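You operate a simulated robot arm through the tools that you are given. There is no shell and no other tool. Be economical: measure what you need, move in short steps, check, and stop when the job is done.

Carry out the task below with a simulated robot arm. There is one attempt and no reset: what you move stays moved.

TASK
Stand the white plug beside the yellow plug. It goes on the side that lies toward x -1.0, y +0.0 (a direction in the base frame), with about 3 cm between them.
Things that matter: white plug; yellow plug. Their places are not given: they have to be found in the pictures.

It is judged by the outcome, as a careful person would: the job done as asked, and still so three seconds after it is handed in. It fails if anything else is knocked over, pushed out of place, dropped, spilled or broken.

THE ROBOT
A 7-joint arm with a two-finger parallel gripper, fixed in place. Base frame: the origin is at the foot of the arm, x ahead of it, y to its left, z up; the work surface is at about z = 0. Lengths are in m, angles in degrees, forces in N, time in s.
With the tool pointing down near the work surface it reaches from about 0.24 to 0.62 m from the base axis. Its first joint turns from -66.0 to 66.0 degrees. Payload 2.6 kg.
Tool frame: the origin (TCP) lies between the finger pads and is the grasp point; the fingertips stand 0.03 m ahead of it; z points along the fingers, y is the line along which they close. The gripper opens to 0.094 m. The fingers are 0.028 m wide and 0.01 m thick; the gripper's body (0.05 by 0.096 m) begins 0.055 m behind the TCP.
Orientation is that of the tool frame in the base frame, as a unit quaternion [x, y, z, w]. With the fingers straight down and closing along the base's y, the tool's x points along the base's -x, its y along +y and its z along -z.

THE INTERFACE
- The arm moves only by the tool step_arm. Its argument "rows" is a list of rows, each a list of 5 numbers: the gripper command, from -1 (shut) to 1 (fully open), values between in proportion, then the shift along the tool's x, y, z in units of 250 mm (1.0 is 250 mm), then the turn about the tool's z in units of 90 degrees (1.0 is 90 degrees). In form: [[claw, tx, ty, tz, yaw], ...]. A call has 1 to 12 rows; each row is the pose to reach, as a shift and turn from the pose commanded when the call began, along the tool's axes at that moment. A call with a number of a shift or a turn outside -1 to 1 is refused whole. A row lasts 0.2 s, in which the tool goes at most 0.05 m and 8.6 degrees; a call with a longer step from one row to the next is refused whole, and so is a gripper value outside its range. A pose out of reach is approached as far as the arm can. The call stops where the force on the tool passes 40 N (or 10 N more than at its start, if that is more) or the arm is blocked; 0.2 s more then pass. The fingers move at their own pace (about 0.072 m/s each) and stop on an object; they squeeze with about 34 N. The grip force told is the motor's: it shows also when the fingers shut on nothing. Time passes only in rows, and 0.2 s behind the last, so rows that repeat a pose let the fingers close. It gives the time, the measured TCP pose, the force on the tool (base axes), the opening and the grip force at its end, in the units of the frame above (readings bear some noise).
- Cameras (640 x 400 px; columns grow to the right, rows downward): "scene" is fixed at [0.0366, 0.4263, 0.5714]; the picture's right is [-0.80, -0.60, 0.00], its down [-0.30, 0.41, -0.86] and it looks along [0.51, -0.69, -0.51] (base axes); focal length 314 px, centre (320, 200). "wrist" rides on the gripper at [-0.037, 0, -0.058] in the tool frame; the picture's right is [0.00, -1.00, 0.00], its down [0.97, 0.00, -0.24] and it looks along [0.24, 0.00, 0.97] (tool axes); focal length 218 px, centre (320, 200).
- capture(camera): a new picture of that camera. No time passes.
- measure_at(camera, pixels): for up to 12 pixels [column, row] of the newest picture of that camera ("zoom" is the newest enlarged one), the place [x, y, z] in the base frame of the surface seen there, good to about 0.002 m. No time passes.
- zoom(camera, box): a new picture of the part [left, top, right, bottom] of that camera's present view, enlarged. No time passes.
- hand_in(): hands the job in; it is judged then, once.

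Work in short steps. Measure before you move; look again where a grasp or a placing could have gone wrong, and mend it. You have 60 turns and 30 pictures in all, the two below and enlarged ones among them. Open the gripper and draw the arm clear of the work before you hand the job in, unless the task says otherwise; then end with one line.

The tools are called after ">>>" as name(argument=value, ...) on one line, values as JSON. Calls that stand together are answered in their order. step_arm: Moves the arm, as the interface text tells. Its arguments: {"type":"object","properties":{"rows":{"type":"array","items":{"type":"array","items":{"type":"number"}}}},"required":["rows"]} The other tools are called the same way: capture (camera) takes a picture; measure_at (camera, pixels) gives the place of the surface under pixels of a picture; zoom (camera, box) takes an enlarged picture of a part of a camera's view; hand_in () hands the job in.

At the start:

```text
time: 0.0
ee_pos: [0.3408, -0.1763, 0.2461]
tcp_rot: [0.0, 1.0, 0.001, 0.0]
ft_force: [0.2, -0.1, -0.2]
opening: 0.094
grip_force: 0.0
```

scene: 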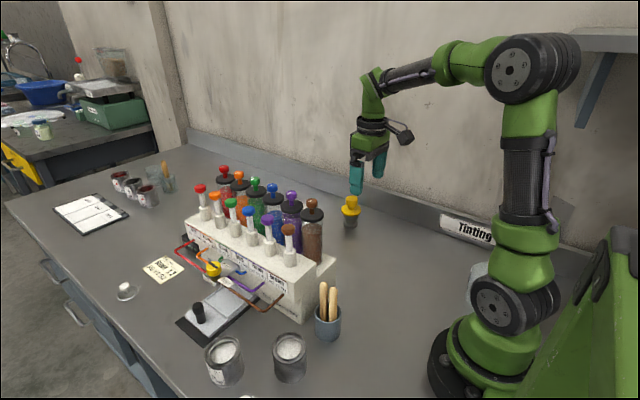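
wrist: 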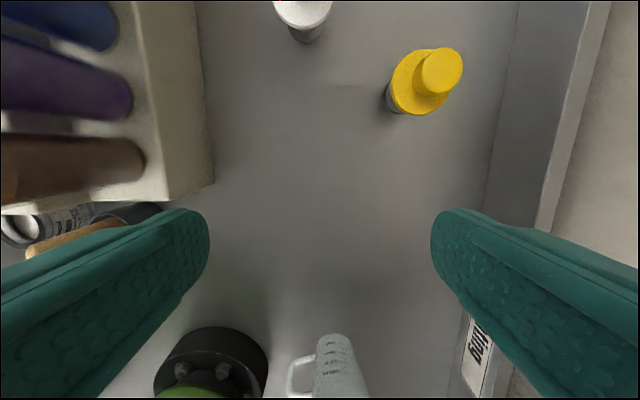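

The wrist view shows the yellow plug near (425,80) and a white thing at (303,10). The scene also shows a white-ish object at (127,290). I'll zoom in on both and measure them.

>>> zoom(camera="scene", box=[80, 220, 280, 345])

>>> zoom(camera="wrist", box=[220, 0, 500, 175])

>>> measure_at(camera="wrist", pixels=[[440, 70], [405, 95], [390, 100], [303, 8], [308, 36], [300, 100], [280, 25], [328, 15]])

>>> measure_at(camera="scene", pixels=[[126, 286], [126, 296], [350, 200], [350, 211], [350, 222], [342, 210], [359, 210]])

```text
3.20 times, centred on (180, 282) of scene
```

zoom: 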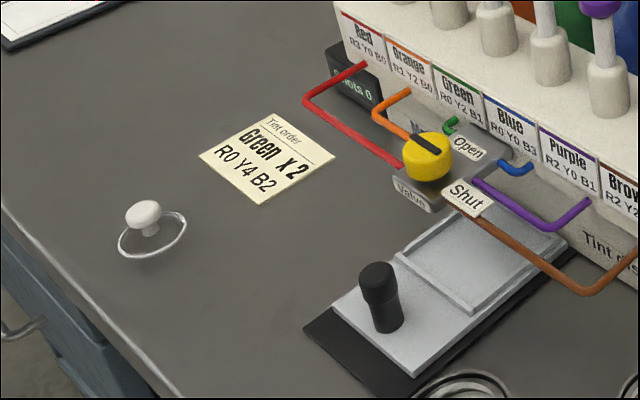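

```text
2.29 times, centred on (360, 88) of wrist
```

zoom: 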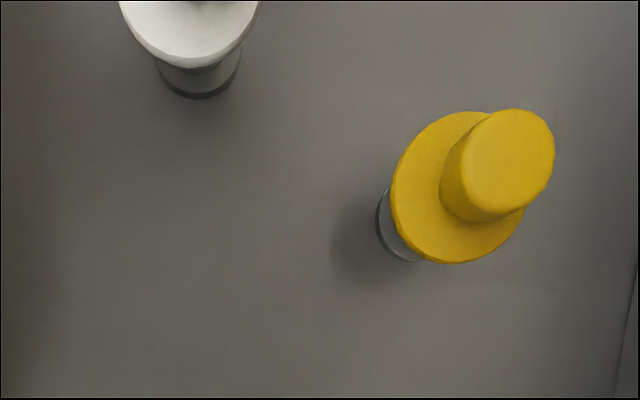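

```text
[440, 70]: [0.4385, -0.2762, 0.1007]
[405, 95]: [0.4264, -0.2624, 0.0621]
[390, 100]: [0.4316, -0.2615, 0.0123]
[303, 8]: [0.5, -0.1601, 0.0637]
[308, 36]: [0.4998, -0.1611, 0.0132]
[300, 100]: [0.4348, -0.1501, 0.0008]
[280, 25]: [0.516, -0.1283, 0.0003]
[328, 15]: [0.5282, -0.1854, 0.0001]
```

```text
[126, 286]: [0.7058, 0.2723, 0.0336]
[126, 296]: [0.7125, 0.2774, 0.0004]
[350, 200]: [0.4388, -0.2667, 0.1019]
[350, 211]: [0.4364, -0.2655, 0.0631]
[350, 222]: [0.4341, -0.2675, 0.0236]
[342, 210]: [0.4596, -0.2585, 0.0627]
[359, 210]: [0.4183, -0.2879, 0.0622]
```

The white plug is at about (0.52,-0.16) and the yellow at about (0.44,-0.275). I'll move the camera forward at this height to see both clearly.

>>> step_arm(rows=[[1, -0.15, 0, 0, 0], [1, -0.3, 0, 0, 0], [1, -0.4, 0, 0, 0], [1, -0.4, 0, 0, 0]])

>>> capture(camera="wrist")

```text
time: 1.0
ee_pos: [0.4411, -0.1768, 0.2459]
tcp_rot: [0.0, 1.0, 0.0, 0.0]
ft_force: [0.6, -0.7, 0.3]
opening: 0.0937
grip_force: 0.0
```

```text
25 pictures are left
```

wrist: 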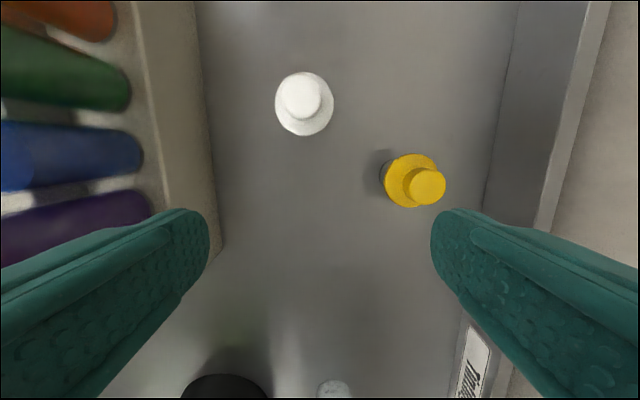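

>>> zoom(camera="wrist", box=[240, 50, 480, 220])

>>> measure_at(camera="wrist", pixels=[[300, 97], [300, 77], [300, 130], [279, 105], [329, 105], [427, 186], [407, 157], [386, 178], [407, 205], [438, 165], [286, 97], [317, 97]])

```text
2.35 times, centred on (360, 135) of wrist
```

zoom: 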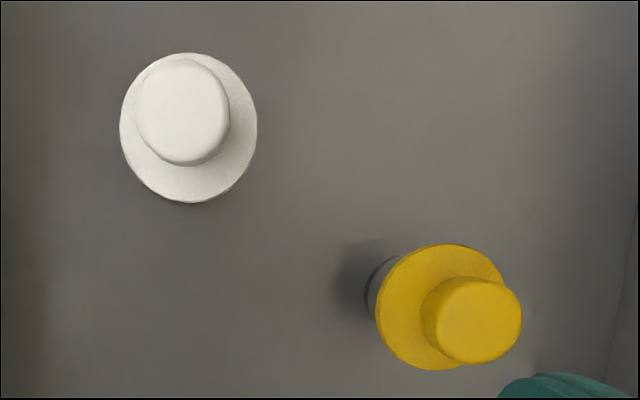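

```text
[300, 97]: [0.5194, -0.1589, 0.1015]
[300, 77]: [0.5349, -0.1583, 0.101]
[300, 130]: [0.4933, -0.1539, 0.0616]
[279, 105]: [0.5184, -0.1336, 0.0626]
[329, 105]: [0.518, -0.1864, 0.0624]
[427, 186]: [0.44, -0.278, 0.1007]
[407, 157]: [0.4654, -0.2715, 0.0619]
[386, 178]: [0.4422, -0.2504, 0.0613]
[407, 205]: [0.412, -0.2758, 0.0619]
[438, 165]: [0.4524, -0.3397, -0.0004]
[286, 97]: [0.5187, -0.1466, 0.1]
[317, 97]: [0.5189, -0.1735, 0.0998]
```

The white plug's knob is centred at about (0.519,-0.160), with its top at 0.101 and flange at 0.062. The yellow plug's centre is about (0.4395,-0.277). I'll check the clearance to the rack, bottles and wall.

>>> measure_at(camera="wrist", pixels=[[198, 100], [180, 100], [160, 100], [120, 90], [135, 160], [215, 200], [490, 200], [530, 200], [560, 200], [500, 100], [230, 100], [110, 20]])

```text
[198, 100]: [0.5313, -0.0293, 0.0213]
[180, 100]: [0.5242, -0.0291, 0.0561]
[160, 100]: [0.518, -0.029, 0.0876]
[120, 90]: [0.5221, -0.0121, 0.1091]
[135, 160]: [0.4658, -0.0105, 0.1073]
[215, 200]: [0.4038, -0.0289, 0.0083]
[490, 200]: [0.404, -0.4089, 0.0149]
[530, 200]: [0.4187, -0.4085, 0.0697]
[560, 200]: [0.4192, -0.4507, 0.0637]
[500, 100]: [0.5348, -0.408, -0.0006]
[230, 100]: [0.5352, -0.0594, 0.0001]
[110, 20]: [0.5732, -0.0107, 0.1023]
```

There is ample clearance: the rack is at y -0.03 and the wall at y -0.41. I'll move above the white plug and go partway down.

>>> step_arm(rows=[[0.5, -0.15, 0.03, 0, 0], [0.5, -0.312, 0.067, 0, 0], [0.5, -0.312, 0.067, 0.15, 0], [0.5, -0.312, 0.067, 0.3, 0], [0.5, -0.312, 0.067, 0.3, 0]])

>>> capture(camera="wrist")

>>> capture(camera="scene")

```text
time: 2.2
ee_pos: [0.517, -0.1585, 0.1723]
tcp_rot: [0.0, 1.0, 0.0, -0.001]
ft_force: [0.1, 0.5, 0.9]
opening: 0.0707
grip_force: 0.0
```

```text
23 pictures are left
```

wrist: 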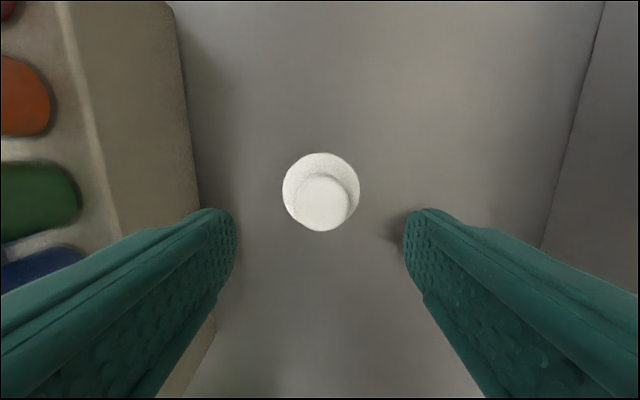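

```text
22 pictures are left
```

scene: 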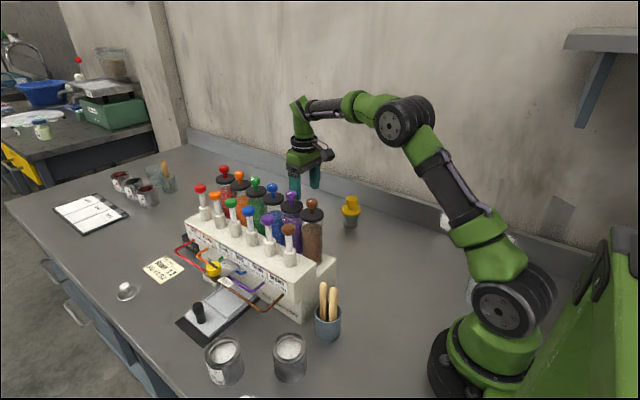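

The plug looks centred between the fingers (column about 321). I'll measure it precisely.

>>> measure_at(camera="wrist", pixels=[[298, 200], [346, 200], [322, 180], [322, 220], [322, 202], [286, 190], [356, 190], [321, 157]])

```text
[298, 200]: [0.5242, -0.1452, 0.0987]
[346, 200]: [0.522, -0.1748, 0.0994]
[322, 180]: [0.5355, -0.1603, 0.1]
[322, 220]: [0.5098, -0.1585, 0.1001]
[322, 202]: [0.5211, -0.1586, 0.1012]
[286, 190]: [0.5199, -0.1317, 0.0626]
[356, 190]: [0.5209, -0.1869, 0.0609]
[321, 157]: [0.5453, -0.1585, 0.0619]
```

The knob centre is at (0.521,-0.1595). I'll descend to TCP z of about 0.099, so the fingertips stay just above the flange, and close.

>>> step_arm(rows=[[0.5, -0.012, -0.004, 0.1, 0], [0.5, -0.012, -0.004, 0.2, 0], [0.5, -0.012, -0.004, 0.288, 0], [0.5, -0.012, -0.004, 0.288, 0]])

>>> step_arm(rows=[[-1, 0, 0, 0, 0], [-1, 0, 0, 0, 0], [-1, 0, 0, 0, 0], [-1, 0, 0, 0, 0]])

>>> capture(camera="wrist")

```text
time: 3.2
ee_pos: [0.5229, -0.1604, 0.0998]
tcp_rot: [0.0, 1.0, 0.001, 0.0]
ft_force: [0.3, -0.3, -0.4]
opening: 0.0706
grip_force: 0.0
```

```text
time: 4.2
ee_pos: [0.5223, -0.1607, 0.1]
tcp_rot: [0.0, 1.0, 0.0, 0.0]
ft_force: [0.0, 1.4, -0.4]
opening: 0.035
grip_force: 34.0
```

```text
21 pictures are left
```

wrist: 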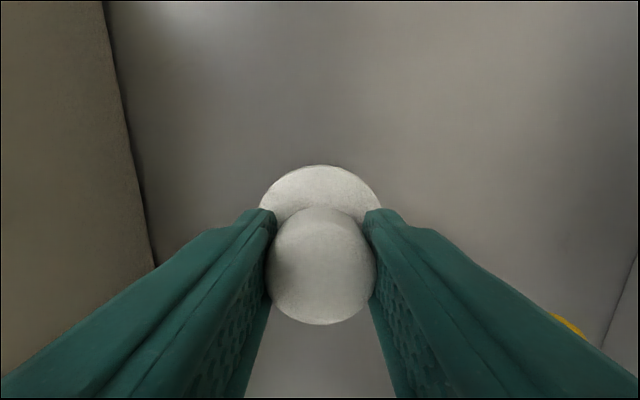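

The grip is firm (0.035 opening, 34 N). I'll lift 0.15 m straight up.

>>> step_arm(rows=[[-1, 0, 0, -0.05, 0], [-1, 0, 0, -0.15, 0], [-1, 0, 0, -0.3, 0], [-1, 0, 0, -0.45, 0], [-1, 0, 0, -0.6, 0], [-1, 0, 0, -0.6, 0]])

>>> capture(camera="scene")

```text
time: 5.6
ee_pos: [0.5221, -0.1586, 0.2494]
tcp_rot: [0.0, 1.0, -0.001, 0.0]
ft_force: [0.4, -0.2, -0.9]
opening: 0.0346
grip_force: 34.4
```

```text
20 pictures are left
```

scene: 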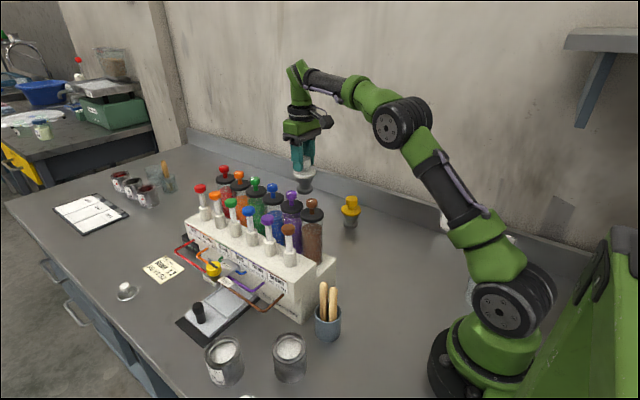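

The plug is held upright. I'll carry it to above the target (0.350,-0.277), moving along x first and then y, clear of the yellow plug.

>>> step_arm(rows=[[-1, 0.1, 0, 0, 0], [-1, 0.25, 0, 0, 0], [-1, 0.4, 0, 0, 0], [-1, 0.55, 0, 0, 0], [-1, 0.688, 0, 0, 0], [-1, 0.688, -0.12, 0, 0], [-1, 0.688, -0.24, 0, 0], [-1, 0.688, -0.36, 0, 0], [-1, 0.688, -0.472, 0, 0], [-1, 0.688, -0.472, 0, 0], [-1, 0.688, -0.472, 0, 0]])

>>> capture(camera="wrist")

>>> capture(camera="scene")

```text
time: 8.0
ee_pos: [0.3489, -0.2804, 0.2512]
tcp_rot: [0.0, 1.0, 0.0, 0.0]
ft_force: [-0.2, -0.2, -0.9]
opening: 0.035
grip_force: 34.3
```

```text
19 pictures are left
```

wrist: 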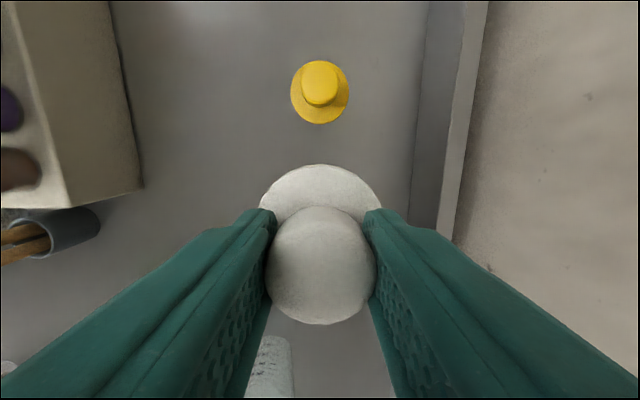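

```text
18 pictures are left
```

scene: 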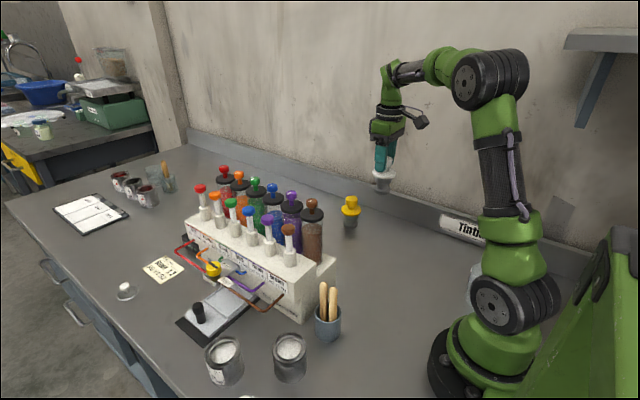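

I'm above the target. I'll re-measure the yellow plug and check the object at the bottom (270,365) for clearance.

>>> measure_at(camera="wrist", pixels=[[320, 70], [308, 83], [333, 83], [320, 120], [294, 95], [346, 95], [270, 350], [270, 390], [320, 180], [320, 265], [320, 168]])

```text
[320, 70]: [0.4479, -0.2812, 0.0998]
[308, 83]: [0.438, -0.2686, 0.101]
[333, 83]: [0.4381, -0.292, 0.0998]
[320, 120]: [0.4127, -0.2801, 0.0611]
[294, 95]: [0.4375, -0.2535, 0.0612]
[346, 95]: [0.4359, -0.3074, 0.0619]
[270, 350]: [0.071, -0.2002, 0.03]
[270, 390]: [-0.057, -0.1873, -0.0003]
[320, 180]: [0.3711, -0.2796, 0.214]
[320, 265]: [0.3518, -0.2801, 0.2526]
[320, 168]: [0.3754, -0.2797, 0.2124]
```

Yellow is centred at (0.438,-0.280) with its near edge at 0.409. The white flange's far edge is at 0.378, which gives a gap of about 3 cm. I'll lower it, slowly at the end.

>>> step_arm(rows=[[-1, 0, 0, 0.1, 0], [-1, 0, 0, 0.25, 0], [-1, 0, 0, 0.4, 0], [-1, 0, 0, 0.5, 0], [-1, 0, 0, 0.55, 0], [-1, 0, 0, 0.575, 0], [-1, 0, 0, 0.59, 0], [-1, 0, 0, 0.59, 0]])

>>> zoom(camera="scene", box=[300, 150, 460, 250])

```text
time: 9.8
ee_pos: [0.3499, -0.2792, 0.1022]
tcp_rot: [0.0, 1.0, 0.0, 0.0]
ft_force: [0.4, 1.2, -1.5]
opening: 0.0344
grip_force: 34.1
```

```text
4.00 times, centred on (380, 200) of scene
```

zoom: 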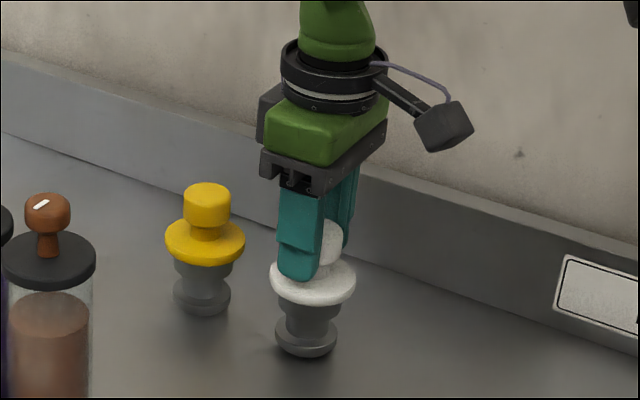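

It is about 1–2 mm above the table with no contact force yet. I'll lower in tiny steps.

>>> step_arm(rows=[[-1, 0, 0, 0.004, 0], [-1, 0, 0, 0.008, 0], [-1, 0, 0, 0.008, 0]])

```text
time: 10.6
ee_pos: [0.3501, -0.2787, 0.0998]
tcp_rot: [0.0, 1.0, 0.0, 0.0]
ft_force: [0.1, 0.5, -1.6]
opening: 0.0348
grip_force: 34.4
```

>>> step_arm(rows=[[-1, 0, 0, 0.003, 0], [-1, 0, 0, 0.006, 0], [-1, 0, 0, 0.006, 0]])

```text
time: 11.4
ee_pos: [0.3509, -0.2784, 0.1003]
tcp_rot: [0.002, 1.0, 0.0, 0.001]
ft_force: [-5.2, 4.1, 15.3]
opening: 0.0345
grip_force: 34.0
```

The 15 N upward force shows contact with the table. I'll ease back 1 mm and open partway.

>>> step_arm(rows=[[-1, 0, 0, -0.004, 0], [-1, 0, 0, -0.004, 0], [-0.15, 0, 0, -0.004, 0], [0, 0, 0, -0.004, 0], [0.3, 0, 0, -0.004, 0], [0.3, 0, 0, -0.004, 0]])

>>> zoom(camera="scene", box=[300, 150, 460, 250])

```text
time: 12.8
ee_pos: [0.3507, -0.2779, 0.0975]
tcp_rot: [0.0, 1.0, 0.001, 0.0]
ft_force: [-0.1, -0.2, -0.3]
opening: 0.061
grip_force: 0.1
```

```text
4.00 times, centred on (380, 200) of scene
```

zoom: 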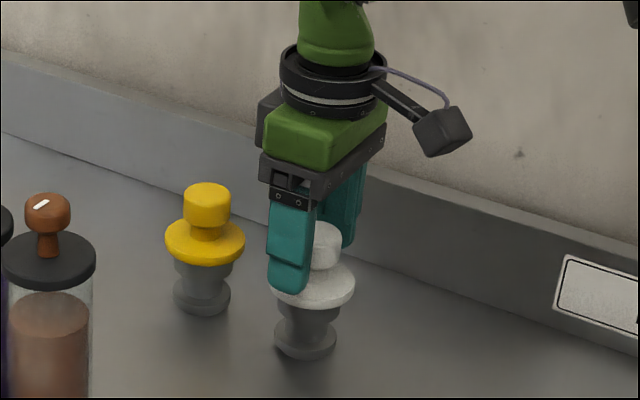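

The plug is standing upright and released. I'll raise the arm straight up and then draw it back, away from both plugs.

>>> step_arm(rows=[[0.3, 0, 0, -0.05, 0], [0.3, 0, 0, -0.2, 0], [0.3, 0, 0, -0.4, 0], [0.3, 0, 0, -0.6, 0], [0.3, 0, 0.15, -0.6, 0], [0.3, 0, 0.3, -0.6, 0], [0.3, 0, 0.4, -0.6, 0], [0.3, 0, 0.4, -0.6, 0]])

>>> capture(camera="wrist")

>>> zoom(camera="scene", box=[300, 150, 460, 250])

```text
time: 14.6
ee_pos: [0.3506, -0.1766, 0.2515]
tcp_rot: [0.001, 1.0, 0.0, 0.001]
ft_force: [-0.2, 0.3, 1.3]
opening: 0.0611
grip_force: 0.1
```

```text
15 pictures are left
```

wrist: 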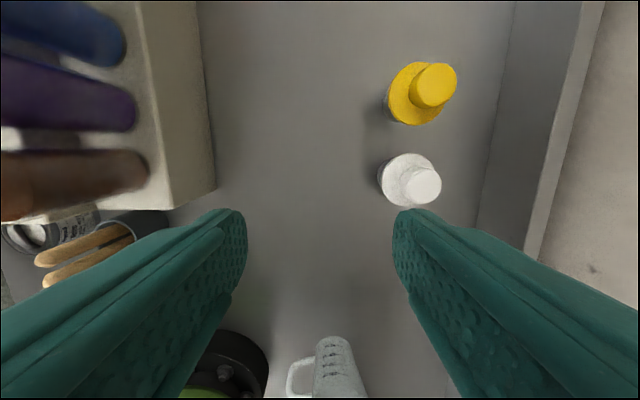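

```text
4.00 times, centred on (380, 200) of scene
```

zoom: 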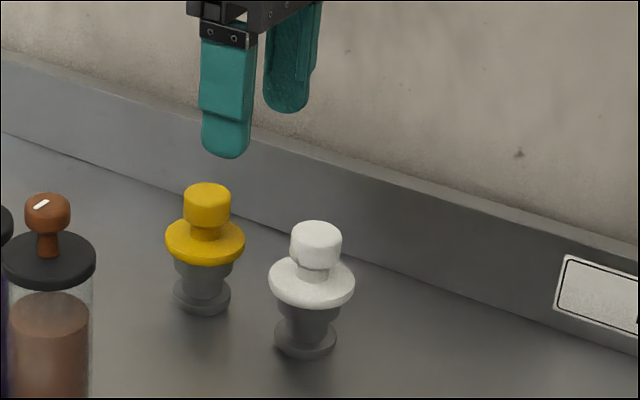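

Both plugs are standing. I'll check the gap by measuring the edges.

>>> measure_at(camera="wrist", pixels=[[406, 122], [404, 156], [422, 190], [432, 86], [382, 178], [393, 95], [410, 205]])

```text
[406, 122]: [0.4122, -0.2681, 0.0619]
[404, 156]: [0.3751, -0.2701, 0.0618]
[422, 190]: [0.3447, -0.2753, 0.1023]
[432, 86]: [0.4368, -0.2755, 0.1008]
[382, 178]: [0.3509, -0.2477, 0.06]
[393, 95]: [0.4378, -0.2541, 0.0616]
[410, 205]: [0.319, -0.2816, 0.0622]
```

>>> hand_in()

```text
The job is handed in.
```

The white plug now stands upright beside the yellow plug on its −x side, with a gap of about 3 cm between their flanges. I opened the gripper, moved the arm clear and handed the job in.
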